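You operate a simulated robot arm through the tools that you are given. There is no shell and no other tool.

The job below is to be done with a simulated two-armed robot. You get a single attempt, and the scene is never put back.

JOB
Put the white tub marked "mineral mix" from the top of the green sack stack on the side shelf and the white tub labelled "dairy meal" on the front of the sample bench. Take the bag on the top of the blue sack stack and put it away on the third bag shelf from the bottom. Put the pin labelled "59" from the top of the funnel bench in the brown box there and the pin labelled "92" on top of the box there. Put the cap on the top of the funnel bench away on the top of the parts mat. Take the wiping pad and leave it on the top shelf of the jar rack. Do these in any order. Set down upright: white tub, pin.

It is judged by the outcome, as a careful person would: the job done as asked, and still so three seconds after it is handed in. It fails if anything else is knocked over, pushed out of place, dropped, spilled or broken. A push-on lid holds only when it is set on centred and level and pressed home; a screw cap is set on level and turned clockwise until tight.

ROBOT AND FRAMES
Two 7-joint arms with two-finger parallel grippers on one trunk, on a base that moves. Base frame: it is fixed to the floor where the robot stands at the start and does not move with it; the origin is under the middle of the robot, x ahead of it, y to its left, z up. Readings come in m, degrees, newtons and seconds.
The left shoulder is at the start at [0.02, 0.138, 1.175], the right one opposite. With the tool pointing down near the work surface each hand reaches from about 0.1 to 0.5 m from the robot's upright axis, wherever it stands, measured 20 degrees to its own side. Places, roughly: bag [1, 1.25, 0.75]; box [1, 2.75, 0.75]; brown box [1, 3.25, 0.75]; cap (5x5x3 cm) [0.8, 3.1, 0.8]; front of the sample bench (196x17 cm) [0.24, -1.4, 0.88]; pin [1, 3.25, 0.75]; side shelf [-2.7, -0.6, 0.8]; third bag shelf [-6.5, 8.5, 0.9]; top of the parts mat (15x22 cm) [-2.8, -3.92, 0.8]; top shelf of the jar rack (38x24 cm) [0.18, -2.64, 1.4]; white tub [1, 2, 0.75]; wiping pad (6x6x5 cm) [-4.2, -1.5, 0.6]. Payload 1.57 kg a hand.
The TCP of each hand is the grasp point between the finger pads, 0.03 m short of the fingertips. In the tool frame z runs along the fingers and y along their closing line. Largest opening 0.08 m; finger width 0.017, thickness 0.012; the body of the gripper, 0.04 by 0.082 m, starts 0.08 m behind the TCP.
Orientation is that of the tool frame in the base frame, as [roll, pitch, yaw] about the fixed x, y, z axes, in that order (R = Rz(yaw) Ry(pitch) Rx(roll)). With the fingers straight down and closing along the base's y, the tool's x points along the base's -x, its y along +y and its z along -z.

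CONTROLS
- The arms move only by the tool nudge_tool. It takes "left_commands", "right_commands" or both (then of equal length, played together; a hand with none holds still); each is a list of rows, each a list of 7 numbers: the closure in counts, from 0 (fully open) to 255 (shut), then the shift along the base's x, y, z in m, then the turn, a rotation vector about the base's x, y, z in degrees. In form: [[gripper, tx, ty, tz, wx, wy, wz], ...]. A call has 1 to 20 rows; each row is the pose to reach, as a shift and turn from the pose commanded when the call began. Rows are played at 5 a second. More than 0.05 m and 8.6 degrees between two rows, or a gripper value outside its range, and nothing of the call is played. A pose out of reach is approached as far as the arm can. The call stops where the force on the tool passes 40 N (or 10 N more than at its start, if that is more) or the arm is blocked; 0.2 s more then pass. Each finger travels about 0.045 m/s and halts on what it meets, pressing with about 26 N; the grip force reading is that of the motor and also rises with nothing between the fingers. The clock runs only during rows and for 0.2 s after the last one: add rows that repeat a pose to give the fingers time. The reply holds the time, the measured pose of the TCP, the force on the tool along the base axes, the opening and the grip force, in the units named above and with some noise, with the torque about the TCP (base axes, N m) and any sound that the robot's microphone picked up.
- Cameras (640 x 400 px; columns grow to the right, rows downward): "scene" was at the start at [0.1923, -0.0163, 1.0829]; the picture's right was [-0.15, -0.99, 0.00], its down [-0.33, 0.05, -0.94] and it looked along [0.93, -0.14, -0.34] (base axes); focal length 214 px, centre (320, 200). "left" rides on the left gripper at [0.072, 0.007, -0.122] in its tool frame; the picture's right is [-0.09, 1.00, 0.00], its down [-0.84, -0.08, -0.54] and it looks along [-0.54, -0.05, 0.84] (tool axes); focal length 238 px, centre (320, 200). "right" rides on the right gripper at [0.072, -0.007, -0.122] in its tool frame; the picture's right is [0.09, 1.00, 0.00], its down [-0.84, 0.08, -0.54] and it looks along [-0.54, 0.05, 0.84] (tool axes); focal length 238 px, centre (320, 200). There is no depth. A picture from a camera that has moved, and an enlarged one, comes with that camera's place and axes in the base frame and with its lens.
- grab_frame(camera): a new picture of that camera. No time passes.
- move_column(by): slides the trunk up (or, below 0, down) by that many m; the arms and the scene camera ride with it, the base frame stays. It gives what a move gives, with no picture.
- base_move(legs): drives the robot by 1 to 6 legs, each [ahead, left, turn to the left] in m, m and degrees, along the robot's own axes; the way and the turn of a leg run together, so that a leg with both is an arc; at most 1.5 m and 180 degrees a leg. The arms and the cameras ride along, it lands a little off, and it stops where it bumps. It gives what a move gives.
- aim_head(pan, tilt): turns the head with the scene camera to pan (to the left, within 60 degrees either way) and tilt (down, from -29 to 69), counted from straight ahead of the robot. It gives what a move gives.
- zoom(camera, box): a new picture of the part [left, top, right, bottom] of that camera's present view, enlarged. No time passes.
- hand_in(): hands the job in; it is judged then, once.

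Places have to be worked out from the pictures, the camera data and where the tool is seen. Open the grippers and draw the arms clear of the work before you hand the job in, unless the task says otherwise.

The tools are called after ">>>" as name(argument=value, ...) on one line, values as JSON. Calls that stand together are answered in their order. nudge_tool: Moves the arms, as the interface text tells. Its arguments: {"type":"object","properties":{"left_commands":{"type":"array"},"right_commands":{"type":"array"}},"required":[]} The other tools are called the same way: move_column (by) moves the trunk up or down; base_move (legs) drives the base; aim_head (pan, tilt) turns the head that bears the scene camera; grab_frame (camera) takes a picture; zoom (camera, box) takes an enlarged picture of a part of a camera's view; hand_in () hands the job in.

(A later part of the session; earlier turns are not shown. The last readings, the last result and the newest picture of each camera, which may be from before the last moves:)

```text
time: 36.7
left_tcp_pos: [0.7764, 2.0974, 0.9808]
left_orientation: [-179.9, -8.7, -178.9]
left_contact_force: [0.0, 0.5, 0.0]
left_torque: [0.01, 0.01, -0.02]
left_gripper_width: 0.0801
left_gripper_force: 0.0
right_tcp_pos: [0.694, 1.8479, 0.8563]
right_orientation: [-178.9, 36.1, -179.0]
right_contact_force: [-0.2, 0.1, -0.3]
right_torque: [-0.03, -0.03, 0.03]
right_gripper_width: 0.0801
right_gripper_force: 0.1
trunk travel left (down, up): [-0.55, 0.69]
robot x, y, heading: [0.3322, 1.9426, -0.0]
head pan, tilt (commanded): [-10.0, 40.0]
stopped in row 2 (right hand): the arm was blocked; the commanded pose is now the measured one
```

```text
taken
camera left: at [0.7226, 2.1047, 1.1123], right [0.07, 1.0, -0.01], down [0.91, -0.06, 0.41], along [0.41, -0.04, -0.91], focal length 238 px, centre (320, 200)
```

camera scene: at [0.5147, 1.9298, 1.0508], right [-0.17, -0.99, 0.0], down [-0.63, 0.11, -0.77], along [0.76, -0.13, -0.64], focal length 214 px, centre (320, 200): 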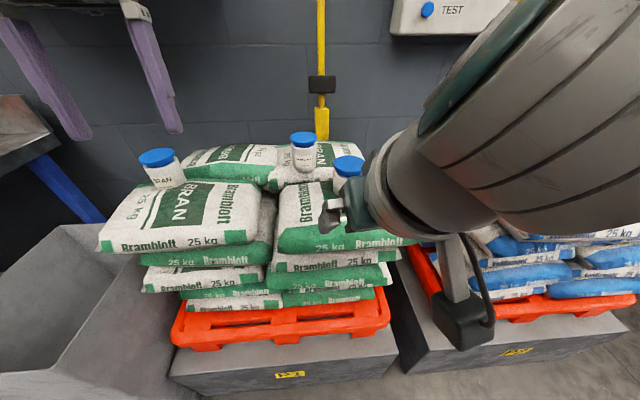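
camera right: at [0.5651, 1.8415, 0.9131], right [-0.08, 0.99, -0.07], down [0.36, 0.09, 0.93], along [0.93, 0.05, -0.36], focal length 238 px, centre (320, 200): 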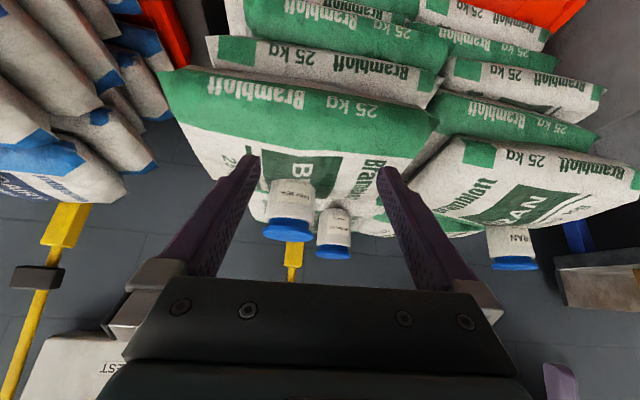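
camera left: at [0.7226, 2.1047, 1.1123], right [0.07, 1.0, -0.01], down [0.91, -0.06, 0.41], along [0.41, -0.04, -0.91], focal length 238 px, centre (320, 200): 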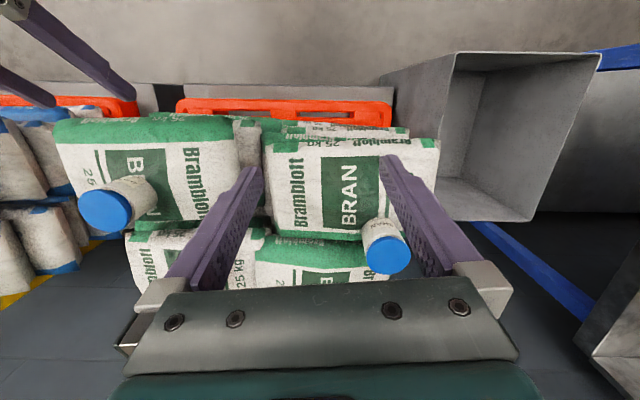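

The right forearm seems close to the head. I ease the right hand outward (to the right) and up in small steps while reducing pitch.

>>> nudge_tool(right_commands=[[0, 0.0, -0.02, 0.02, 0, 2, 0], [0, 0.01, -0.04, 0.04, 0, 4, 0], [0, 0.02, -0.05, 0.06, 0, 6, 0], [0, 0.03, -0.05, 0.08, 0, 6, 0], [0, 0.03, -0.05, 0.08, 0, 6, 0]])

>>> grab_frame(camera="scene")

```text
time: 37.4
left_tcp_pos: [0.7766, 2.0988, 0.9808]
left_orientation: [-179.9, -8.7, -178.9]
left_contact_force: [0.8, -0.3, 0.1]
left_torque: [-0.03, -0.01, 0.0]
left_gripper_width: 0.0801
left_gripper_force: 0.1
right_tcp_pos: [0.6572, 1.806, 0.849]
right_orientation: [-178.8, 20.5, -178.2]
right_contact_force: [0.1, -0.6, -0.7]
right_torque: [0.01, 0.01, 0.02]
right_gripper_width: 0.0799
right_gripper_force: 0.0
trunk travel left (down, up): [-0.55, 0.69]
robot x, y, heading: [0.3292, 1.9454, 0.4]
head pan, tilt (commanded): [-10.0, 40.0]
stopped in row 3 (right hand): the arm was blocked; the commanded pose is now the measured one
```

```text
taken
camera scene: at [0.5147, 1.9298, 1.0508], right [-0.17, -0.99, 0.0], down [-0.63, 0.11, -0.77], along [0.76, -0.13, -0.64], focal length 214 px, centre (320, 200)
```

scene: 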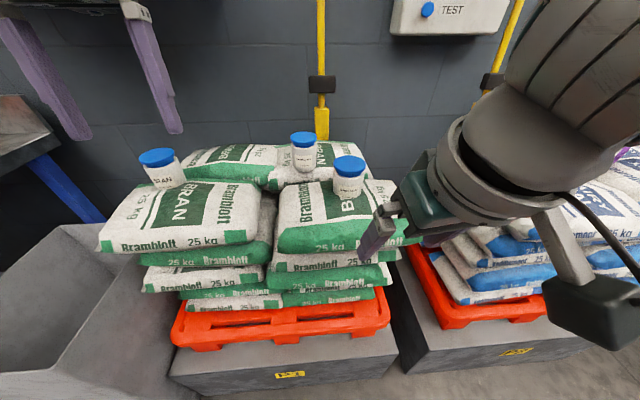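

Tracking is lagging behind the command; I hold for a moment to let the arm settle, then continue up slowly.

>>> nudge_tool(right_commands=[[0, 0.0, 0.0, 0.01, 0, 0, 0], [0, 0.0, 0.0, 0.02, 0, 0, 0], [0, 0.0, 0.0, 0.04, 0, 0, 0], [0, 0.0, 0.0, 0.06, 0, 0, 0], [0, 0.0, 0.0, 0.06, 0, 0, 0]])

>>> grab_frame(camera="scene")

```text
time: 38.8
left_tcp_pos: [0.7761, 2.0968, 0.9816]
left_orientation: [-180.0, -8.7, -179.0]
left_contact_force: [0.0, 0.5, -0.4]
left_torque: [0.04, 0.0, 0.05]
left_gripper_width: 0.0802
left_gripper_force: 0.1
right_tcp_pos: [0.6281, 1.8081, 0.8813]
right_orientation: [-178.8, 14.9, -177.3]
right_contact_force: [0.0, 0.0, 0.2]
right_torque: [-0.01, -0.03, -0.02]
right_gripper_width: 0.0802
right_gripper_force: 0.0
trunk travel left (down, up): [-0.55, 0.69]
robot x, y, heading: [0.3298, 1.9468, 0.1]
head pan, tilt (commanded): [-10.0, 40.0]
stopped in row 5 (right hand): the arm was blocked; the commanded pose is now the measured one
```

```text
taken
camera scene: at [0.5147, 1.9297, 1.0508], right [-0.17, -0.99, 0.0], down [-0.63, 0.11, -0.77], along [0.76, -0.13, -0.64], focal length 214 px, centre (320, 200)
```

scene: 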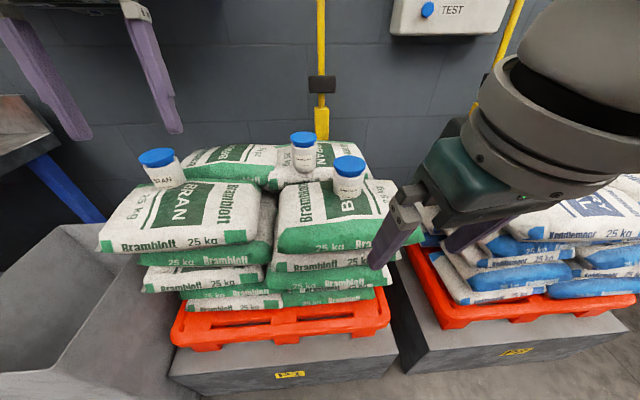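

The hand is folding close to the body. I extend it forward instead, which should move it away from the limits.

>>> nudge_tool(right_commands=[[0, 0.02, 0.0, 0.01, 0, 0, 0], [0, 0.04, 0.0, 0.02, 0, 0, 0], [0, 0.06, 0.0, 0.03, 0, 0, 0], [0, 0.08, 0.0, 0.04, 0, 0, 0], [0, 0.1, 0.0, 0.05, 0, 0, 0], [0, 0.1, 0.0, 0.05, 0, 0, 0]])

>>> grab_frame(camera="scene")

```text
time: 40.2
left_tcp_pos: [0.7777, 2.0971, 0.9814]
left_orientation: [-180.0, -8.7, -179.1]
left_contact_force: [0.3, -0.4, 0.1]
left_torque: [0.03, -0.01, -0.02]
left_gripper_width: 0.0801
left_gripper_force: 0.0
right_tcp_pos: [0.7292, 1.8072, 0.9324]
right_orientation: [-178.6, 15.0, -177.3]
right_contact_force: [0.4, 0.0, 0.2]
right_torque: [-0.02, -0.01, 0.0]
right_gripper_width: 0.0801
right_gripper_force: 0.0
trunk travel left (down, up): [-0.55, 0.69]
robot x, y, heading: [0.3292, 1.9472, 0.3]
head pan, tilt (commanded): [-10.0, 40.0]
```

```text
taken
camera scene: at [0.5147, 1.9297, 1.0508], right [-0.17, -0.99, 0.0], down [-0.63, 0.11, -0.77], along [0.76, -0.13, -0.64], focal length 214 px, centre (320, 200)
```

scene: 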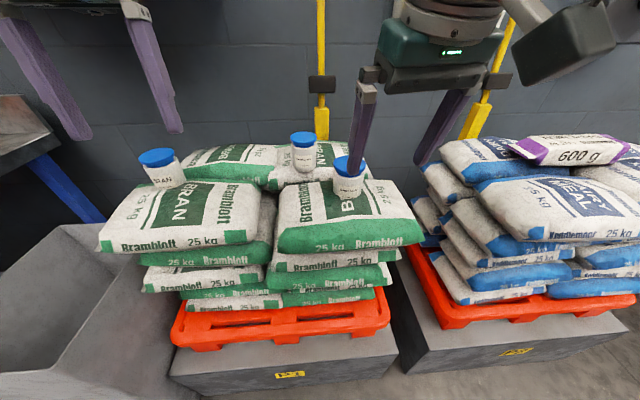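

The arm is well-behaved again at pitch 15°, TCP [0.729, 1.807, 0.932]. I'll use this near-vertical pose: move over the dairy tub at z≈0.92 and correct the small yaw/roll errors.

>>> nudge_tool(right_commands=[[0, 0.03, 0.005, 0.0, 0.5, 0, -0.8], [0, 0.06, 0.01, 0.0, 1.0, 0, -1.6], [0, 0.09, 0.015, -0.006, 1.35, 0, -2.35], [0, 0.09, 0.015, -0.012, 1.35, 0, -2.35], [0, 0.09, 0.015, -0.012, 1.35, 0, -2.35]])

>>> grab_frame(camera="right")

>>> zoom(camera="scene", box=[270, 60, 450, 240])

```text
time: 41.4
left_tcp_pos: [0.7754, 2.0962, 0.981]
left_orientation: [180.0, -8.8, -179.1]
left_contact_force: [0.2, -0.7, -0.3]
left_torque: [0.04, -0.02, 0.01]
left_gripper_width: 0.0802
left_gripper_force: 0.1
right_tcp_pos: [0.8222, 1.8236, 0.9196]
right_orientation: [179.9, 15.0, 180.0]
right_contact_force: [0.5, 0.3, -0.2]
right_torque: [0.02, 0.01, 0.01]
right_gripper_width: 0.08
right_gripper_force: 0.1
trunk travel left (down, up): [-0.55, 0.69]
robot x, y, heading: [0.3301, 1.9458, 0.2]
head pan, tilt (commanded): [-10.0, 40.0]
```

```text
taken
camera right: at [0.7205, 1.8162, 1.0195], right [-0.09, 1.0, -0.02], down [0.67, 0.08, 0.74], along [0.74, 0.05, -0.67], focal length 238 px, centre (320, 200)
```

right: 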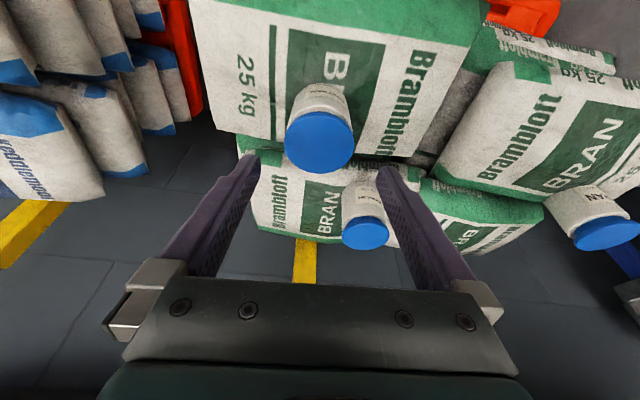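

```text
2.22 times, centred on (360, 150) of scene
camera zoom: at [0.5147, 1.9297, 1.0509], right [-0.17, -0.99, 0.0], down [-0.63, 0.11, -0.77], along [0.76, -0.13, -0.64], focal length 477 px, centre (231, 311)
```

zoom: 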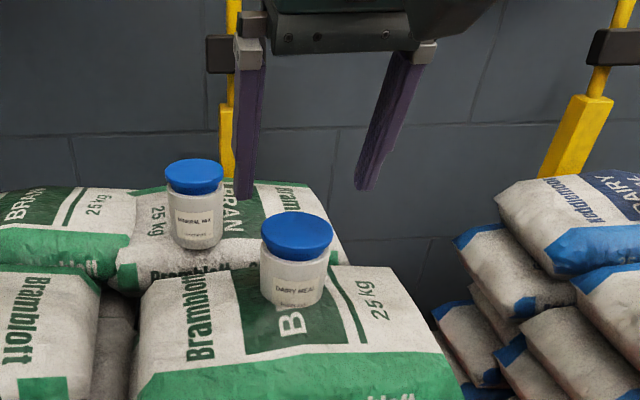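

The hand camera puts the lid at [0.832, 1.822, 0.855], centred between the fingers. I descend to TCP z≈0.838, still open.

>>> nudge_tool(right_commands=[[0, 0.005, -0.001, -0.02, 0, 0, 0], [0, 0.01, -0.0015, -0.04, 0, 0, 0], [0, 0.01, -0.0015, -0.06, 0, 0, 0], [0, 0.01, -0.0015, -0.075, 0, 0, 0], [0, 0.01, -0.0015, -0.081, 0, 0, 0], [0, 0.01, -0.0015, -0.081, 0, 0, 0]])

>>> grab_frame(camera="right")

>>> zoom(camera="scene", box=[290, 120, 430, 240])

```text
time: 42.8
left_tcp_pos: [0.7768, 2.097, 0.981]
left_orientation: [-179.9, -8.7, -179.1]
left_contact_force: [-0.5, 0.3, -0.1]
left_torque: [-0.02, 0.02, 0.02]
left_gripper_width: 0.0801
left_gripper_force: 0.0
right_tcp_pos: [0.8285, 1.8243, 0.8379]
right_orientation: [179.9, 15.1, 180.0]
right_contact_force: [-0.1, 0.0, -0.1]
right_torque: [0.0, 0.01, 0.02]
right_gripper_width: 0.0798
right_gripper_force: 0.0
trunk travel left (down, up): [-0.55, 0.69]
robot x, y, heading: [0.3309, 1.9481, 0.1]
head pan, tilt (commanded): [-10.0, 40.0]
```

```text
taken
camera right: at [0.7278, 1.8163, 0.9391], right [-0.09, 1.0, -0.02], down [0.67, 0.08, 0.74], along [0.74, 0.05, -0.67], focal length 238 px, centre (320, 200)
```

right: 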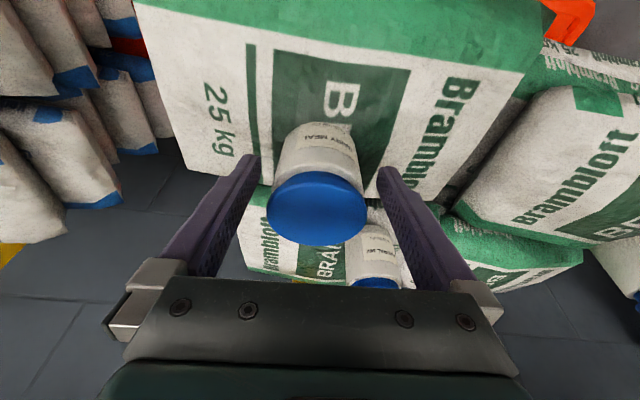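

```text
3.33 times, centred on (360, 180) of scene
camera zoom: at [0.5147, 1.9297, 1.0509], right [-0.17, -0.99, 0.0], down [-0.63, 0.11, -0.77], along [0.76, -0.13, -0.64], focal length 715 px, centre (187, 267)
```

zoom: 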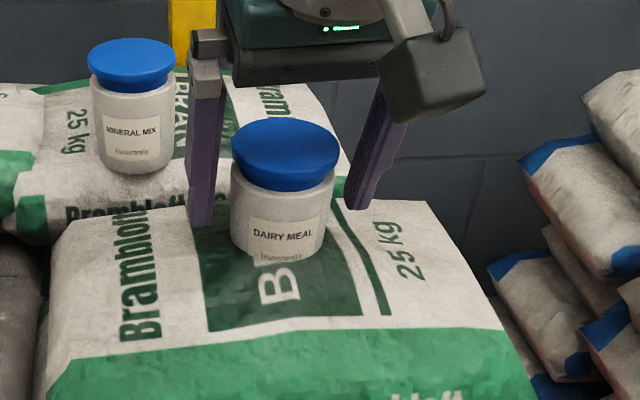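

The tub body is centred between the fingers, tips just above the sack. I close the right gripper.

>>> nudge_tool(right_commands=[[100, 0, 0, 0, 0, 0, 0], [255, 0, 0, 0, 0, 0, 0], [255, 0, 0, 0, 0, 0, 0], [255, 0, 0, 0, 0, 0, 0], [255, 0, 0, 0, 0, 0, 0]])

>>> zoom(camera="scene", box=[290, 120, 430, 240])

```text
time: 44.0
left_tcp_pos: [0.7763, 2.0966, 0.9814]
left_orientation: [180.0, -8.6, -179.1]
left_contact_force: [-0.1, 0.1, 0.2]
left_torque: [0.0, -0.01, -0.01]
left_gripper_width: 0.08
left_gripper_force: 0.0
right_tcp_pos: [0.8287, 1.824, 0.8386]
right_orientation: [179.9, 15.0, 180.0]
right_contact_force: [-0.5, 0.4, 1.5]
right_torque: [0.04, -0.04, -0.02]
right_gripper_width: 0.0564
right_gripper_force: 26.3
trunk travel left (down, up): [-0.55, 0.69]
robot x, y, heading: [0.3297, 1.9453, 0.3]
head pan, tilt (commanded): [-10.0, 40.0]
```

```text
3.33 times, centred on (360, 180) of scene
camera zoom: at [0.5147, 1.9297, 1.0509], right [-0.17, -0.99, 0.0], down [-0.63, 0.11, -0.77], along [0.76, -0.13, -0.64], focal length 715 px, centre (187, 267)
```

zoom: 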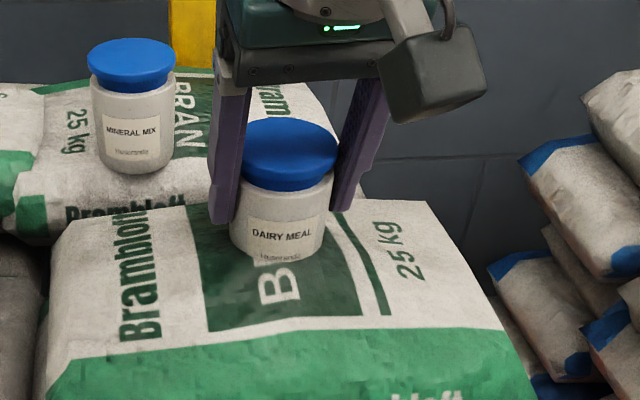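

Gripped: width 0.056 m, force 26 N. I lift straight up 0.14 m.

>>> nudge_tool(right_commands=[[255, 0, 0, 0.01, 0, 0, 0], [255, 0, 0, 0.03, 0, 0, 0], [255, 0, 0, 0.06, 0, 0, 0], [255, 0, 0, 0.09, 0, 0, 0], [255, 0, 0, 0.12, 0, 0, 0], [255, 0, 0, 0.14, 0, 0, 0], [255, 0, 0, 0.14, 0, 0, 0]])

>>> grab_frame(camera="right")

>>> grab_frame(camera="scene")

```text
time: 45.6
left_tcp_pos: [0.7755, 2.0981, 0.981]
left_orientation: [180.0, -8.7, -179.0]
left_contact_force: [0.5, -0.8, -0.5]
left_torque: [-0.04, 0.0, 0.0]
left_gripper_width: 0.0798
left_gripper_force: 0.0
right_tcp_pos: [0.8284, 1.8231, 0.9801]
right_orientation: [179.9, 15.0, 180.0]
right_contact_force: [-0.1, -0.4, -2.2]
right_torque: [0.0, 0.01, -0.01]
right_gripper_width: 0.0566
right_gripper_force: 25.6
trunk travel left (down, up): [-0.55, 0.69]
robot x, y, heading: [0.3299, 1.9457, 0.3]
head pan, tilt (commanded): [-10.0, 40.0]
```

```text
taken
camera right: at [0.7277, 1.8155, 1.0802], right [-0.09, 1.0, -0.02], down [0.67, 0.08, 0.74], along [0.74, 0.05, -0.67], focal length 238 px, centre (320, 200)
```

right: 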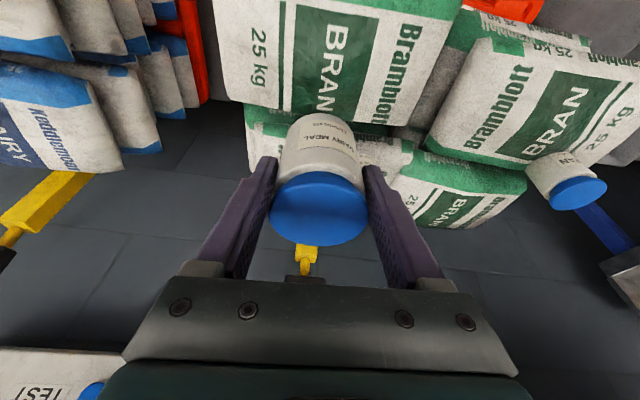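

```text
taken
camera scene: at [0.5145, 1.9298, 1.0508], right [-0.17, -0.99, 0.0], down [-0.63, 0.11, -0.77], along [0.76, -0.13, -0.64], focal length 214 px, centre (320, 200)
```

scene: 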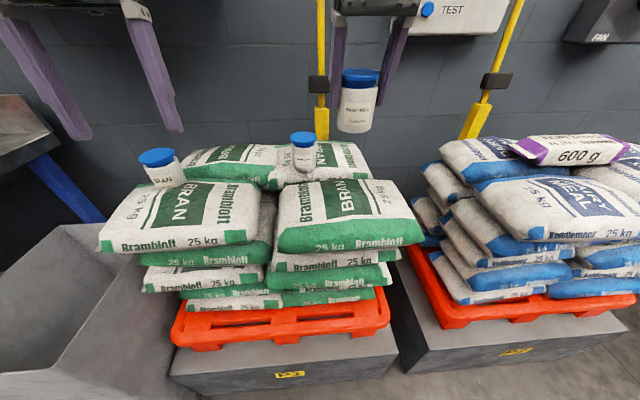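

The dairy meal tub is lifted cleanly. Next I draw the right hand back a little and pitch the left tool forward slightly, before shifting the base so the left arm can reach the mineral mix tub.

>>> nudge_tool(left_commands=[[0, 0, 0, 0.01, 0, -5, 0], [0, -0.01, 0, 0.02, 0, -10, 0], [0, -0.02, 0, 0.03, 0, -15, 0], [0, -0.03, 0, 0.03, 0, -20, 0], [0, -0.03, 0, 0.03, 0, -22, 0], [0, -0.03, 0, 0.03, 0, -22, 0]], right_commands=[[255, -0.02, 0, 0.0, 0, 0, 0], [255, -0.04, 0, 0.01, 0, 0, 0], [255, -0.06, 0, 0.01, 0, 0, 0], [255, -0.08, 0, 0.02, 0, 0, 0], [255, -0.08, 0, 0.02, 0, 0, 0], [255, -0.08, 0, 0.02, 0, 0, 0]])

>>> grab_frame(camera="left")

>>> grab_frame(camera="scene")

```text
time: 47.2
left_tcp_pos: [0.8367, 2.0858, 0.9883]
left_orientation: [-179.7, 8.6, -178.7]
left_contact_force: [-0.6, 0.0, 0.9]
left_torque: [-0.03, -0.01, -0.01]
left_gripper_width: 0.0799
left_gripper_force: 0.0
left hand out of reach, approached as far as the arm can: row 1, 2, 3, 4, 5, 6
right_tcp_pos: [0.7499, 1.8221, 1.0]
right_orientation: [179.8, 15.0, 180.0]
right_contact_force: [-0.8, 0.1, -1.9]
right_torque: [-0.02, -0.01, 0.0]
right_gripper_width: 0.0562
right_gripper_force: 26.4
trunk travel left (down, up): [-0.55, 0.69]
robot x, y, heading: [0.3287, 1.9485, 0.3]
head pan, tilt (commanded): [-10.0, 40.0]
stopped in row 6 (left hand): the arm was blocked; the commanded pose is now the measured one
```

```text
taken
camera left: at [0.7474, 2.0922, 1.0964], right [0.07, 1.0, 0.01], down [0.75, -0.06, 0.66], along [0.66, -0.04, -0.75], focal length 238 px, centre (320, 200)
```

left: 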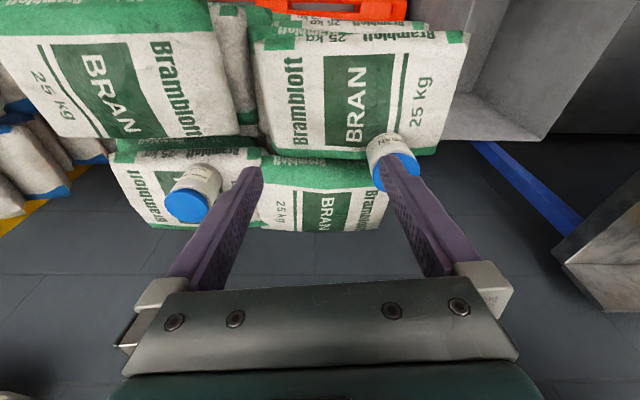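

```text
taken
camera scene: at [0.5145, 1.9297, 1.0508], right [-0.17, -0.99, 0.0], down [-0.63, 0.11, -0.77], along [0.76, -0.13, -0.64], focal length 214 px, centre (320, 200)
```

scene: 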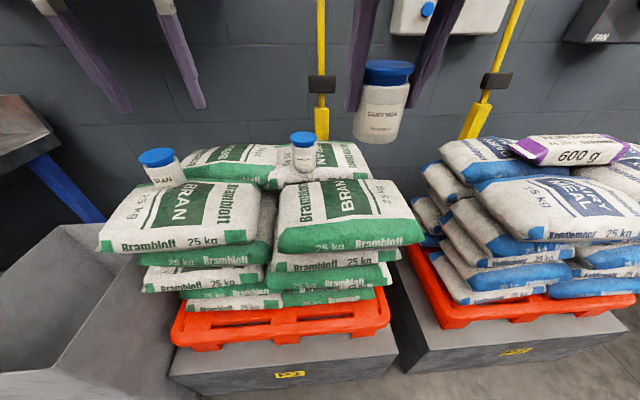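

Both hands are clear. I shift the base 0.12 m ahead and 0.2 m right so that the left hand comes over the mineral mix tub.

>>> base_move(legs=[[0.1, -0.2, 0]])

>>> grab_frame(camera="left")

>>> grab_frame(camera="scene")

```text
time: 49.0
left_tcp_pos: [0.9405, 1.8798, 0.9878]
left_orientation: [-179.7, 8.7, -179.1]
left_contact_force: [0.7, 0.2, -0.5]
left_torque: [0.0, 0.01, -0.01]
left_gripper_width: 0.0801
left_gripper_force: 0.0
right_tcp_pos: [0.8485, 1.617, 1.0002]
right_orientation: [-179.9, 15.0, 179.6]
right_contact_force: [-0.2, 0.1, -2.0]
right_torque: [-0.02, -0.01, -0.03]
right_gripper_width: 0.0568
right_gripper_force: 26.2
trunk travel left (down, up): [-0.55, 0.69]
robot x, y, heading: [0.4342, 1.7463, -0.1]
head pan, tilt (commanded): [-10.0, 40.0]
```

```text
taken
camera left: at [0.8499, 1.8877, 1.0967], right [0.07, 1.0, 0.01], down [0.75, -0.06, 0.66], along [0.66, -0.04, -0.75], focal length 238 px, centre (320, 200)
```

left: 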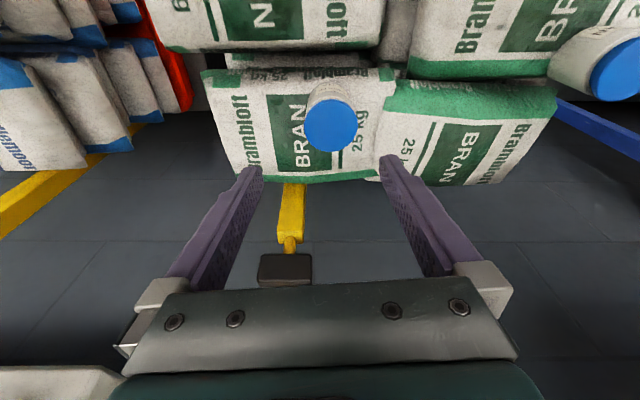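

```text
taken
camera scene: at [0.616, 1.7266, 1.0508], right [-0.17, -0.98, 0.0], down [-0.63, 0.11, -0.77], along [0.75, -0.13, -0.64], focal length 214 px, centre (320, 200)
```

scene: 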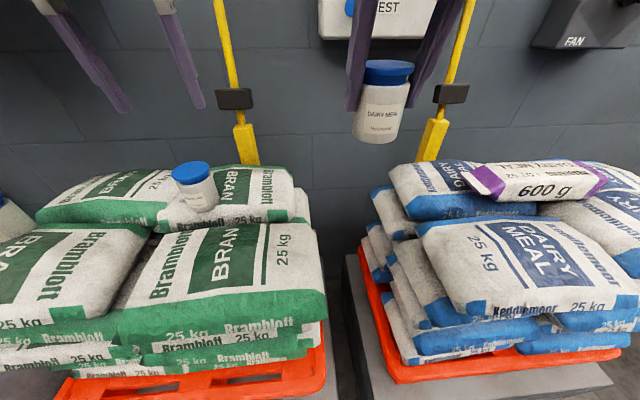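

The left camera puts the mineral mix lid at [0.961, 1.893, 0.852]. It's slightly beyond comfortable reach, so I creep the base forward 0.05 m.

>>> base_move(legs=[[0.05, 0, 0]])

>>> nudge_tool(left_commands=[[0, -0.005, 0.005, 0.0, 0, -2, 0], [0, -0.02, 0.01, 0.0, 0, -4, 0], [0, -0.035, 0.013, -0.01, 0, -6, 0], [0, -0.035, 0.013, -0.03, 0, -6, 0], [0, -0.035, 0.013, -0.03, 0, -6, 0]])

>>> grab_frame(camera="left")

```text
time: 49.9
left_tcp_pos: [0.9905, 1.8814, 0.9864]
left_orientation: [-179.7, 8.6, -179.0]
left_contact_force: [-0.7, -0.4, 0.5]
left_torque: [0.0, 0.0, -0.02]
left_gripper_width: 0.08
left_gripper_force: 0.1
right_tcp_pos: [0.9006, 1.6164, 0.9999]
right_orientation: [179.9, 15.0, 179.7]
right_contact_force: [-1.0, -0.1, -2.0]
right_torque: [0.03, -0.03, 0.01]
right_gripper_width: 0.0566
right_gripper_force: 25.9
trunk travel left (down, up): [-0.55, 0.69]
robot x, y, heading: [0.4849, 1.7467, 0.0]
head pan, tilt (commanded): [-10.0, 40.0]
```

```text
time: 51.1
left_tcp_pos: [1.0129, 1.8881, 0.9592]
left_orientation: [-179.5, 14.6, -179.0]
left_contact_force: [-0.1, -0.4, 0.8]
left_torque: [-0.02, 0.0, -0.01]
left_gripper_width: 0.0799
left_gripper_force: 0.1
left hand out of reach, approached as far as the arm can: row 1, 2, 3, 4, 5
right_tcp_pos: [0.9001, 1.6174, 0.9992]
right_orientation: [179.8, 15.0, 179.8]
right_contact_force: [-0.7, -0.4, -1.7]
right_torque: [0.01, 0.02, -0.01]
right_gripper_width: 0.0566
right_gripper_force: 25.8
trunk travel left (down, up): [-0.55, 0.69]
robot x, y, heading: [0.4876, 1.7435, 0.1]
head pan, tilt (commanded): [-10.0, 40.0]
```

```text
taken
camera left: at [0.9116, 1.8956, 1.0582], right [0.07, 1.0, 0.02], down [0.67, -0.06, 0.74], along [0.73, -0.04, -0.68], focal length 238 px, centre (320, 200)
```

left: 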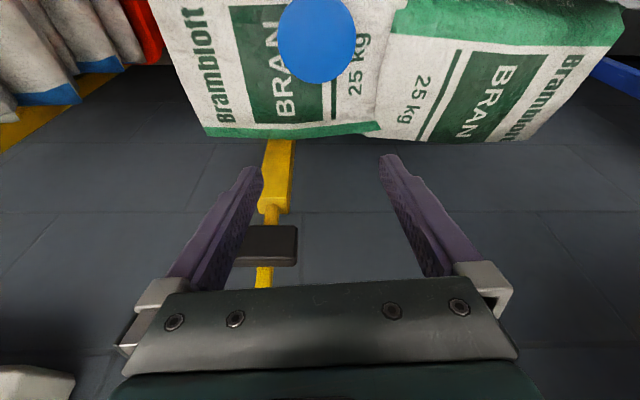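

The left arm is at its straight-elbow limit and resists retracting. I command a bigger retraction with hold rows to let the elbow bend.

>>> nudge_tool(left_commands=[[0, -0.04, 0.0, 0.01, 0, 0, 0], [0, -0.08, 0.0, 0.02, 0, 0, 0], [0, -0.12, 0.0, 0.03, 0, 0, 0], [0, -0.15, 0.0, 0.04, 0, 0, 0], [0, -0.15, 0.0, 0.04, 0, 0, 0], [0, -0.15, 0.0, 0.04, 0, 0, 0], [0, -0.15, 0.0, 0.04, 0, 0, 0]])

>>> grab_frame(camera="left")

>>> grab_frame(camera="scene")

```text
time: 52.7
left_tcp_pos: [1.0009, 1.8644, 0.9956]
left_orientation: [-179.6, 12.6, -178.8]
left_contact_force: [-0.3, -0.3, -1.2]
left_torque: [0.0, 0.02, -0.03]
left_gripper_width: 0.0801
left_gripper_force: 0.1
left hand out of reach, approached as far as the arm can: row 1, 2, 3, 4, 5, 6, 7
right_tcp_pos: [0.9003, 1.6172, 1.0004]
right_orientation: [179.9, 15.0, 179.7]
right_contact_force: [0.4, 0.0, -1.1]
right_torque: [-0.02, 0.02, 0.02]
right_gripper_width: 0.0564
right_gripper_force: 25.9
trunk travel left (down, up): [-0.55, 0.69]
robot x, y, heading: [0.4788, 1.7476, -0.2]
head pan, tilt (commanded): [-10.0, 40.0]
```

```text
taken
camera left: at [0.9038, 1.8709, 1.0978], right [0.07, 1.0, 0.01], down [0.7, -0.06, 0.71], along [0.71, -0.04, -0.7], focal length 238 px, centre (320, 200)
```

left: 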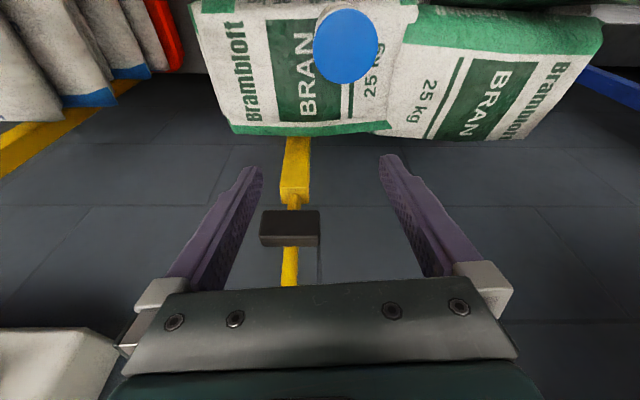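

```text
taken
camera scene: at [0.6661, 1.7268, 1.0508], right [-0.17, -0.98, 0.0], down [-0.63, 0.11, -0.77], along [0.75, -0.13, -0.64], focal length 214 px, centre (320, 200)
```

scene: 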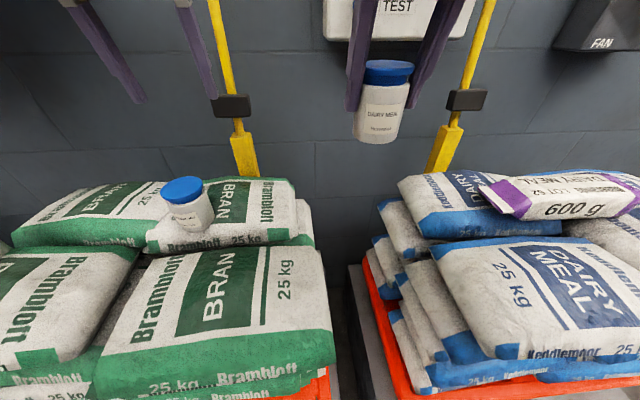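

The arm stays straight. I raise the left hand by 0.2 m (the elbow should flex to lift) while pulling back, to leave the singular pose.

>>> nudge_tool(left_commands=[[0, -0.01, 0.0, 0.04, 0, 0, 0], [0, -0.02, 0.0, 0.08, 0, 0, 0], [0, -0.03, 0.0, 0.12, 0, 0, 0], [0, -0.04, 0.0, 0.16, 0, 0, 0], [0, -0.06, 0.0, 0.2, 0, 0, 0], [0, -0.1, 0.0, 0.2, 0, 0, 0], [0, -0.1, 0.0, 0.2, 0, 0, 0], [0, -0.1, 0.0, 0.2, 0, 0, 0]])

>>> grab_frame(camera="scene")

```text
time: 53.2
left_tcp_pos: [0.9667, 1.8548, 0.9793]
left_orientation: [179.1, 3.7, 179.4]
left_contact_force: [-0.4, -0.7, 0.1]
left_torque: [-0.01, -0.02, 0.02]
left_gripper_width: 0.0801
left_gripper_force: 0.0
left hand out of reach, approached as far as the arm can: row 1, 2
right_tcp_pos: [0.899, 1.6164, 0.9994]
right_orientation: [179.9, 14.9, 179.6]
right_contact_force: [0.0, -0.6, -1.4]
right_torque: [-0.01, 0.02, 0.0]
right_gripper_width: 0.0566
right_gripper_force: 25.8
trunk travel left (down, up): [-0.55, 0.69]
robot x, y, heading: [0.4846, 1.739, -0.3]
head pan, tilt (commanded): [-10.0, 40.0]
stopped in row 2 (left hand): the arm was blocked; the commanded pose is now the measured one
```

```text
taken
camera scene: at [0.666, 1.7266, 1.0508], right [-0.17, -0.98, 0.0], down [-0.63, 0.11, -0.77], along [0.75, -0.13, -0.64], focal length 214 px, centre (320, 200)
```

scene: 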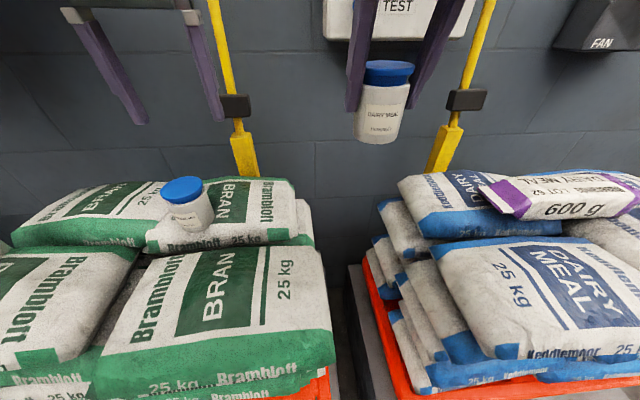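

The arm has begun to unfold (x 1.00→0.967). I continue with small, slow steps back and up.

>>> nudge_tool(left_commands=[[0, -0.005, 0.0, 0.005, 0, 0, 0], [0, -0.01, 0.0, 0.01, 0, 0, 0], [0, -0.015, 0.0, 0.015, 0, 0, 0], [0, -0.02, 0.0, 0.02, 0, 0, 0], [0, -0.03, 0.0, 0.03, 0, 0, 0], [0, -0.04, 0.0, 0.03, 0, 0, 0], [0, -0.05, 0.0, 0.03, 0, 0, 0], [0, -0.05, 0.0, 0.03, 0, 0, 0]])

>>> grab_frame(camera="left")

```text
time: 55.2
left_tcp_pos: [0.9495, 1.8457, 0.9809]
left_orientation: [179.0, -0.6, 179.5]
left_contact_force: [-0.7, -1.2, -1.1]
left_torque: [-0.01, 0.01, -0.04]
left_gripper_width: 0.08
left_gripper_force: 0.1
left hand out of reach, approached as far as the arm can: row 1, 2, 3, 4, 5, 6, 7, 8
right_tcp_pos: [0.8999, 1.6165, 0.9999]
right_orientation: [180.0, 14.9, 179.6]
right_contact_force: [-0.5, 0.0, -1.3]
right_torque: [-0.02, 0.01, 0.0]
right_gripper_width: 0.0566
right_gripper_force: 26.3
trunk travel left (down, up): [-0.55, 0.69]
robot x, y, heading: [0.4801, 1.7417, -0.0]
head pan, tilt (commanded): [-10.0, 40.0]
stopped in row 8 (left hand): the arm was blocked; the commanded pose is now the measured one
```

```text
taken
camera left: at [0.8784, 1.8529, 1.1023], right [0.1, 0.99, 0.01], down [0.84, -0.09, 0.53], along [0.53, -0.04, -0.85], focal length 238 px, centre (320, 200)
```

left: 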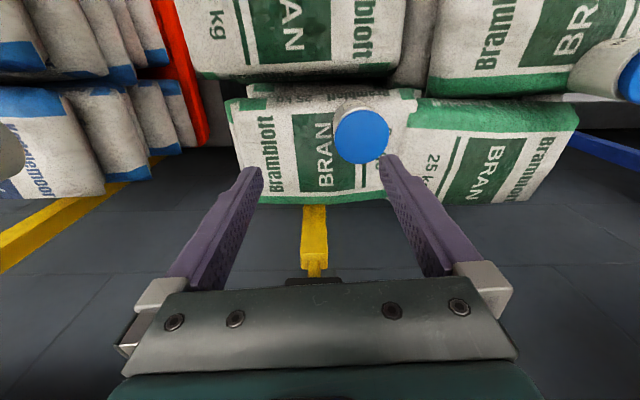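

Progress comes with upward commands. I repeat a bigger upward command to flex the elbow out of the straight pose.

>>> nudge_tool(left_commands=[[0, 0.0, 0.0, 0.045, 0, 0, 0], [0, 0.0, 0.0, 0.09, 0, 0, 0], [0, -0.01, 0.0, 0.13, 0, 0, 0], [0, -0.02, 0.0, 0.17, 0, 0, 0], [0, -0.03, 0.0, 0.2, 0, 0, 0], [0, -0.05, 0.0, 0.2, 0, 0, 0]])

```text
time: 56.0
left_tcp_pos: [0.8993, 1.8594, 0.9838]
left_orientation: [179.5, -15.7, -179.5]
left_contact_force: [-0.1, 0.4, 0.5]
left_torque: [0.0, 0.02, 0.01]
left_gripper_width: 0.0798
left_gripper_force: 0.0
left hand out of reach, approached as far as the arm can: row 2, 3
right_tcp_pos: [0.901, 1.6174, 0.9999]
right_orientation: [179.8, 14.9, 179.7]
right_contact_force: [0.1, 0.5, -1.0]
right_torque: [0.01, 0.04, -0.02]
right_gripper_width: 0.0566
right_gripper_force: 26.2
trunk travel left (down, up): [-0.55, 0.69]
robot x, y, heading: [0.4808, 1.7426, 0.5]
head pan, tilt (commanded): [-10.0, 40.0]
stopped in row 3 (left hand): the arm was blocked; the commanded pose is now the measured one
```

The tool just swings about the wrist; the elbow flexes in the horizontal plane (elbow out). I move the left hand inward (−y) and at the same time shift the right hand with its tub also −y to keep the spacing.

>>> nudge_tool(left_commands=[[0, 0.0, -0.02, 0.0, 0, 0, 0], [0, 0.0, -0.04, 0.0, 0, 0, 0], [0, -0.01, -0.06, 0.0, 0, 0, 0], [0, -0.02, -0.08, 0.01, 0, 0, 0], [0, -0.03, -0.1, 0.02, 0, 0, 0], [0, -0.04, -0.1, 0.02, 0, 0, 0], [0, -0.04, -0.1, 0.02, 0, 0, 0]], right_commands=[[255, 0.0, -0.02, 0.0, 0, 0, 0], [255, 0.0, -0.04, 0.0, 0, 0, 0], [255, 0.0, -0.06, 0.0, 0, 0, 0], [255, 0.0, -0.08, 0.0, 0, 0, 0], [255, 0.0, -0.1, 0.0, 0, 0, 0], [255, 0.0, -0.1, 0.0, 0, 0, 0], [255, 0.0, -0.1, 0.0, 0, 0, 0]])

>>> grab_frame(camera="scene")

```text
time: 57.6
left_tcp_pos: [0.8617, 1.7558, 0.9996]
left_orientation: [179.5, -16.8, -179.5]
left_contact_force: [0.3, -0.8, 0.4]
left_torque: [0.03, -0.01, 0.0]
left_gripper_width: 0.0799
left_gripper_force: 0.1
left hand out of reach, approached as far as the arm can: row 1, 2, 3, 6, 7
right_tcp_pos: [0.9006, 1.5162, 0.9983]
right_orientation: [179.9, 15.0, 179.8]
right_contact_force: [0.5, 0.6, -1.9]
right_torque: [-0.01, 0.03, 0.03]
right_gripper_width: 0.0562
right_gripper_force: 25.9
trunk travel left (down, up): [-0.55, 0.69]
robot x, y, heading: [0.4843, 1.7438, -0.2]
head pan, tilt (commanded): [-10.0, 40.0]
```

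```text
taken
camera scene: at [0.666, 1.7269, 1.0508], right [-0.17, -0.98, 0.0], down [-0.63, 0.11, -0.77], along [0.75, -0.13, -0.64], focal length 214 px, centre (320, 200)
```

scene: 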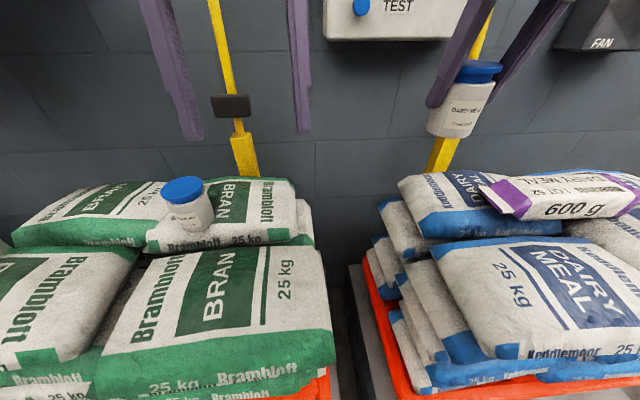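

That works: the left arm is flexing. Now I draw it back a bit more and straighten the tool pitch toward vertical.

>>> nudge_tool(left_commands=[[0, -0.01, 0.0, 0.01, 0, -4, 0], [0, -0.02, 0.0, 0.02, 0, -8, 0], [0, -0.03, 0.0, 0.03, 0, -12, 0], [0, -0.03, 0.0, 0.03, 0, -16, 0], [0, -0.03, 0.0, 0.03, 0, -20, 0], [0, -0.03, 0.0, 0.03, 0, -20, 0]])

```text
time: 59.0
left_tcp_pos: [0.9256, 1.7516, 1.0536]
left_orientation: [179.6, 3.9, -179.5]
left_contact_force: [-0.1, -0.1, 0.0]
left_torque: [0.02, 0.02, 0.0]
left_gripper_width: 0.0799
left_gripper_force: 0.0
left hand out of reach, approached as far as the arm can: row 1, 2, 3, 4, 5, 6
right_tcp_pos: [0.8996, 1.5165, 0.9991]
right_orientation: [179.9, 15.0, 179.7]
right_contact_force: [0.5, -0.7, -1.7]
right_torque: [0.0, -0.01, 0.01]
right_gripper_width: 0.0564
right_gripper_force: 25.6
trunk travel left (down, up): [-0.55, 0.69]
robot x, y, heading: [0.4865, 1.744, 0.0]
head pan, tilt (commanded): [-10.0, 40.0]
```

The left arm's elbow still seems locked straight. I look at the arm itself with the head to understand which way the elbow bends.

>>> aim_head(pan=45, tilt=-15)

>>> grab_frame(camera="scene")

>>> aim_head(pan=-45, tilt=-15)

>>> grab_frame(camera="scene")

```text
time: 60.3
left_tcp_pos: [0.9256, 1.7526, 1.0528]
left_orientation: [179.7, 3.8, -179.7]
left_contact_force: [-0.1, -0.8, -0.5]
left_torque: [0.03, 0.03, -0.06]
left_gripper_width: 0.0798
left_gripper_force: 0.1
right_tcp_pos: [0.9003, 1.5163, 0.9983]
right_orientation: [-180.0, 15.0, 179.8]
right_contact_force: [-1.0, 0.0, -1.7]
right_torque: [0.01, 0.03, 0.02]
right_gripper_width: 0.0565
right_gripper_force: 26.1
trunk travel left (down, up): [-0.55, 0.69]
robot x, y, heading: [0.4827, 1.7426, -0.2]
head pan, tilt (commanded): [45.0, -15.0]
```

```text
taken
camera scene: at [0.6394, 1.7985, 1.1369], right [0.71, -0.71, 0.0], down [0.18, 0.18, -0.97], along [0.68, 0.68, 0.26], focal length 214 px, centre (320, 200)
```

scene: 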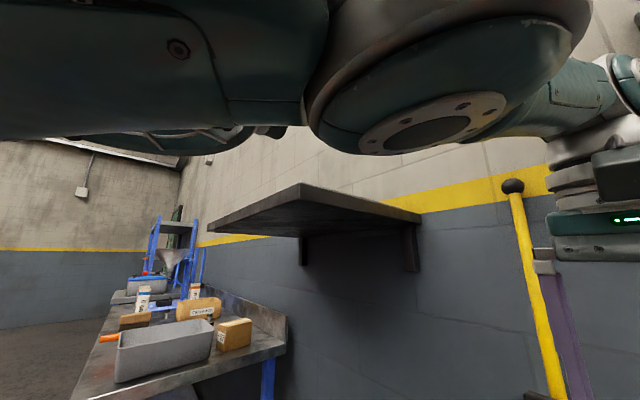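

```text
time: 61.9
left_tcp_pos: [0.9251, 1.7525, 1.0536]
left_orientation: [179.7, 3.8, -179.6]
left_contact_force: [0.4, -0.3, -0.6]
left_torque: [-0.03, -0.04, -0.02]
left_gripper_width: 0.0801
left_gripper_force: 0.1
right_tcp_pos: [0.8997, 1.5167, 0.9981]
right_orientation: [179.9, 14.9, 179.8]
right_contact_force: [-1.7, 0.1, -1.1]
right_torque: [0.01, -0.01, -0.01]
right_gripper_width: 0.0564
right_gripper_force: 25.9
trunk travel left (down, up): [-0.55, 0.69]
robot x, y, heading: [0.4849, 1.7427, 0.1]
head pan, tilt (commanded): [-45.0, -15.0]
```

```text
taken
camera scene: at [0.6393, 1.6848, 1.137], right [-0.71, -0.71, 0.0], down [0.18, -0.18, -0.97], along [0.68, -0.68, 0.26], focal length 214 px, centre (320, 200)
```

scene: 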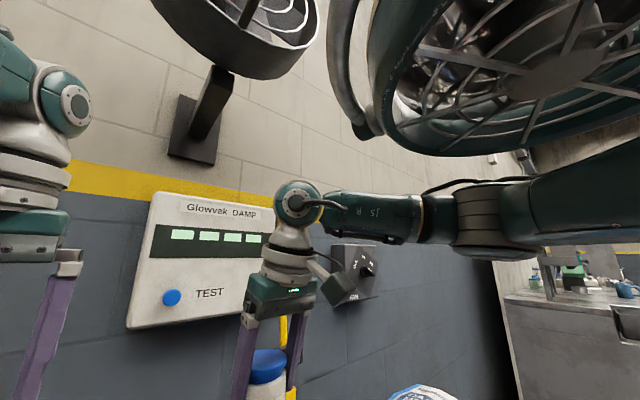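

I try to bring the left hand back to its starting pose relative to the robot (0.406 ahead, 0.139 left, z 1.03, vertical), which is known to be reachable.

>>> nudge_tool(left_commands=[[0, -0.01, 0.02, 0.0, 0, 1, 0], [0, -0.02, 0.04, 0.0, 0, 2, 0], [0, -0.03, 0.06, -0.01, 0, 3, 0], [0, -0.037, 0.08, -0.02, 0, 3.9, 0], [0, -0.037, 0.1, -0.024, 0, 3.9, 0], [0, -0.037, 0.13, -0.024, 0, 3.9, 0], [0, -0.037, 0.13, -0.024, 0, 3.9, 0], [0, -0.037, 0.13, -0.024, 0, 3.9, 0]])

```text
time: 63.7
left_tcp_pos: [0.9155, 1.7558, 1.0526]
left_orientation: [179.7, 0.4, -179.5]
left_contact_force: [-0.2, 0.2, 0.5]
left_torque: [0.0, -0.03, -0.01]
left_gripper_width: 0.08
left_gripper_force: 0.1
left hand out of reach, approached as far as the arm can: row 1, 2, 3, 4, 5, 6, 7, 8
right_tcp_pos: [0.9014, 1.5176, 0.9985]
right_orientation: [180.0, 15.0, 179.7]
right_contact_force: [0.2, -1.0, -2.3]
right_torque: [-0.01, 0.0, -0.03]
right_gripper_width: 0.0567
right_gripper_force: 26.3
trunk travel left (down, up): [-0.55, 0.69]
robot x, y, heading: [0.4796, 1.7475, -0.0]
head pan, tilt (commanded): [-45.0, -15.0]
```

It barely moved. I try a plain single-direction test: only −x/+z, keeping orientation, from the new commanded pose.

>>> nudge_tool(left_commands=[[0, 0.0, 0.03, 0.0, 0, 0, 0], [0, 0.0, 0.06, 0.0, 0, 0, 0], [0, 0.0, 0.06, 0.0, 0, 0, 0]])

>>> nudge_tool(left_commands=[[0, 0.0, 0.0, -0.03, 0, 0, 0], [0, 0.0, 0.0, -0.06, 0, 0, 0], [0, 0.0, 0.0, -0.06, 0, 0, 0]])

```text
time: 64.5
left_tcp_pos: [0.9148, 1.7566, 1.0525]
left_orientation: [179.5, 0.5, -179.4]
left_contact_force: [-0.4, -0.5, 0.7]
left_torque: [-0.01, -0.01, 0.0]
left_gripper_width: 0.0802
left_gripper_force: 0.1
left hand out of reach, approached as far as the arm can: row 1, 2, 3
right_tcp_pos: [0.8998, 1.5166, 0.9985]
right_orientation: [179.9, 15.0, 179.8]
right_contact_force: [-0.7, 0.4, -1.4]
right_torque: [0.0, 0.02, -0.01]
right_gripper_width: 0.0566
right_gripper_force: 25.6
trunk travel left (down, up): [-0.55, 0.69]
robot x, y, heading: [0.4791, 1.7418, 0.2]
head pan, tilt (commanded): [-45.0, -15.0]
```

```text
time: 65.3
left_tcp_pos: [0.9211, 1.7525, 0.9945]
left_orientation: [179.6, 0.4, -179.5]
left_contact_force: [-0.6, -0.7, -0.5]
left_torque: [0.0, 0.01, 0.02]
left_gripper_width: 0.0799
left_gripper_force: 0.0
left hand out of reach, approached as far as the arm can: row 1, 2, 3
right_tcp_pos: [0.9008, 1.5161, 0.9988]
right_orientation: [-180.0, 15.0, 179.7]
right_contact_force: [-0.5, 1.2, -1.5]
right_torque: [-0.01, -0.01, -0.04]
right_gripper_width: 0.0564
right_gripper_force: 25.5
trunk travel left (down, up): [-0.55, 0.69]
robot x, y, heading: [0.483, 1.7445, -0.1]
head pan, tilt (commanded): [-45.0, -15.0]
```

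Down works but y outward does not – the elbow seems to be in a wrong (inward) branch. I command the hand up high and back in larger steps so the solver can find the elbow-out branch.

>>> nudge_tool(left_commands=[[0, -0.02, 0.0, 0.04, 0, 0, 0], [0, -0.04, 0.0, 0.08, 0, 0, 0], [0, -0.06, 0.0, 0.12, 0, 0, 0], [0, -0.08, 0.0, 0.16, 0, 0, 0], [0, -0.1, 0.0, 0.2, 0, 0, 0], [0, -0.12, 0.0, 0.24, 0, 0, 0], [0, -0.14, 0.0, 0.28, 0, 0, 0], [0, -0.14, 0.0, 0.28, 0, 0, 0], [0, -0.14, 0.0, 0.28, 0, 0, 0]])

>>> aim_head(pan=45, tilt=-15)

>>> grab_frame(camera="scene")

```text
time: 66.2
left_tcp_pos: [0.8679, 1.7526, 1.0573]
left_orientation: [179.5, -12.0, -179.6]
left_contact_force: [-0.7, -0.2, 0.0]
left_torque: [0.01, 0.0, 0.02]
left_gripper_width: 0.0799
left_gripper_force: 0.1
left hand out of reach, approached as far as the arm can: row 1, 2, 3, 4
right_tcp_pos: [0.901, 1.5162, 0.9984]
right_orientation: [180.0, 14.9, 179.7]
right_contact_force: [-0.3, 0.1, -1.5]
right_torque: [-0.01, 0.0, -0.01]
right_gripper_width: 0.0564
right_gripper_force: 26.4
trunk travel left (down, up): [-0.55, 0.69]
robot x, y, heading: [0.4797, 1.7441, -0.1]
head pan, tilt (commanded): [-45.0, -15.0]
stopped in row 4 (left hand): the arm was blocked; the commanded pose is now the measured one
```

```text
time: 67.9
left_tcp_pos: [0.8678, 1.7516, 1.0566]
left_orientation: [179.5, -11.9, -179.6]
left_contact_force: [1.0, 0.6, 0.1]
left_torque: [-0.02, 0.01, -0.03]
left_gripper_width: 0.0801
left_gripper_force: 0.1
right_tcp_pos: [0.8999, 1.5168, 0.9988]
right_orientation: [179.9, 15.0, 179.7]
right_contact_force: [0.3, 0.6, -1.6]
right_torque: [0.01, 0.0, 0.0]
right_gripper_width: 0.0563
right_gripper_force: 26.0
trunk travel left (down, up): [-0.55, 0.69]
robot x, y, heading: [0.4816, 1.7424, 0.1]
head pan, tilt (commanded): [45.0, -15.0]
```

```text
taken
camera scene: at [0.6394, 1.7985, 1.137], right [0.71, -0.71, 0.0], down [0.18, 0.18, -0.97], along [0.68, 0.68, 0.26], focal length 214 px, centre (320, 200)
```

scene: 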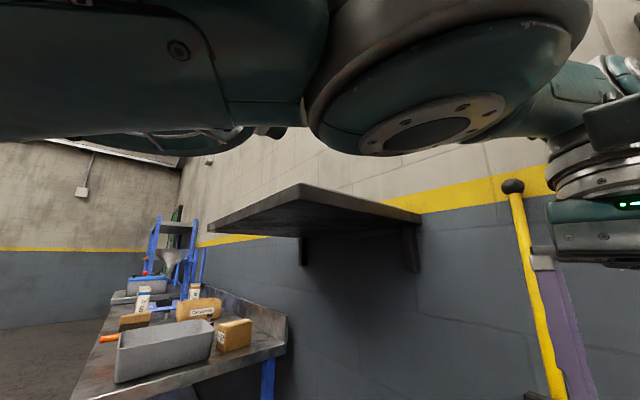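

The elbow is probably hyper-extended slightly past straight. I first extend the arm outward-forward (to fully straighten), then will swing it inward with a shorter radius so the elbow bends the right way.

>>> nudge_tool(left_commands=[[0, 0.03, 0.03, -0.01, 0, -3, 0], [0, 0.06, 0.06, -0.02, 0, -6, 0], [0, 0.09, 0.09, -0.03, 0, -9, 0], [0, 0.12, 0.12, -0.04, 0, -12, 0], [0, 0.15, 0.15, -0.04, 0, -12, 0], [0, 0.15, 0.15, -0.04, 0, -12, 0], [0, 0.15, 0.15, -0.04, 0, -12, 0]])

```text
time: 69.5
left_tcp_pos: [0.9605, 1.8995, 1.0142]
left_orientation: [179.6, 0.2, -179.5]
left_contact_force: [-0.3, 0.3, -0.3]
left_torque: [0.0, -0.04, -0.02]
left_gripper_width: 0.0799
left_gripper_force: 0.0
left hand out of reach, approached as far as the arm can: row 2, 3, 4, 5, 6, 7
right_tcp_pos: [0.9008, 1.517, 0.999]
right_orientation: [179.9, 14.9, 179.7]
right_contact_force: [0.7, 0.7, -1.4]
right_torque: [-0.01, 0.0, -0.01]
right_gripper_width: 0.0565
right_gripper_force: 26.2
trunk travel left (down, up): [-0.55, 0.69]
robot x, y, heading: [0.4798, 1.7461, 0.3]
head pan, tilt (commanded): [45.0, -15.0]
```

Now straight at [0.9605, 1.8995]. I swing inward with decreasing radius.

>>> nudge_tool(left_commands=[[0, -0.025, -0.04, 0.0, 0, 0, 0], [0, -0.05, -0.08, 0.0, 0, 0, 0], [0, -0.08, -0.115, 0.0, 0, 0, 0], [0, -0.11, -0.14, 0.0, 0, 0, 0], [0, -0.14, -0.15, 0.0, 0, 0, 0], [0, -0.14, -0.15, 0.0, 0, 0, 0], [0, -0.14, -0.15, 0.0, 0, 0, 0]])

```text
time: 71.1
left_tcp_pos: [0.9181, 1.7514, 1.0256]
left_orientation: [179.5, 0.1, -179.6]
left_contact_force: [0.3, -0.1, 0.1]
left_torque: [0.0, -0.03, 0.0]
left_gripper_width: 0.08
left_gripper_force: 0.1
left hand out of reach, approached as far as the arm can: row 1, 2, 3, 4, 5, 6, 7
right_tcp_pos: [0.8996, 1.5172, 0.9984]
right_orientation: [179.9, 15.0, 179.7]
right_contact_force: [-0.1, 0.6, -0.8]
right_torque: [-0.01, -0.02, 0.05]
right_gripper_width: 0.0565
right_gripper_force: 25.9
trunk travel left (down, up): [-0.55, 0.69]
robot x, y, heading: [0.4832, 1.7418, 0.1]
head pan, tilt (commanded): [45.0, -15.0]
```

Still the same branch, so the bend must go the other way. I extend forward while inward, then swing outward with decreasing radius.

>>> nudge_tool(left_commands=[[0, 0.04, -0.01, 0.0, 0, 0, 0], [0, 0.08, -0.02, 0.0, 0, 0, 0], [0, 0.12, -0.03, 0.0, 0, 0, 0], [0, 0.14, -0.04, 0.0, 0, 0, 0], [0, 0.14, -0.04, 0.0, 0, 0, 0], [0, 0.12, 0.0, 0.0, 0, 0, 0], [0, 0.09, 0.04, 0.0, 0, 0, 0], [0, 0.06, 0.08, 0.0, 0, 0, 0], [0, 0.03, 0.12, 0.0, 0, 0, 0], [0, 0.0, 0.15, 0.0, 0, 0, 0], [0, -0.02, 0.16, 0.0, 0, 0, 0], [0, -0.02, 0.16, 0.0, 0, 0, 0], [0, -0.02, 0.16, 0.0, 0, 0, 0]])

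```text
time: 73.9
left_tcp_pos: [0.8965, 1.917, 1.025]
left_orientation: [179.6, 0.2, -179.5]
left_contact_force: [0.2, 0.1, 0.3]
left_torque: [-0.03, 0.0, 0.01]
left_gripper_width: 0.0801
left_gripper_force: 0.0
left hand out of reach, approached as far as the arm can: row 1, 2, 3, 4, 5, 6, 7, 8
right_tcp_pos: [0.9011, 1.5171, 0.9983]
right_orientation: [179.9, 14.9, 179.6]
right_contact_force: [-0.6, -0.6, -2.7]
right_torque: [0.02, 0.03, 0.0]
right_gripper_width: 0.0565
right_gripper_force: 26.1
trunk travel left (down, up): [-0.55, 0.69]
robot x, y, heading: [0.4821, 1.7433, 0.1]
head pan, tilt (commanded): [45.0, -15.0]
```

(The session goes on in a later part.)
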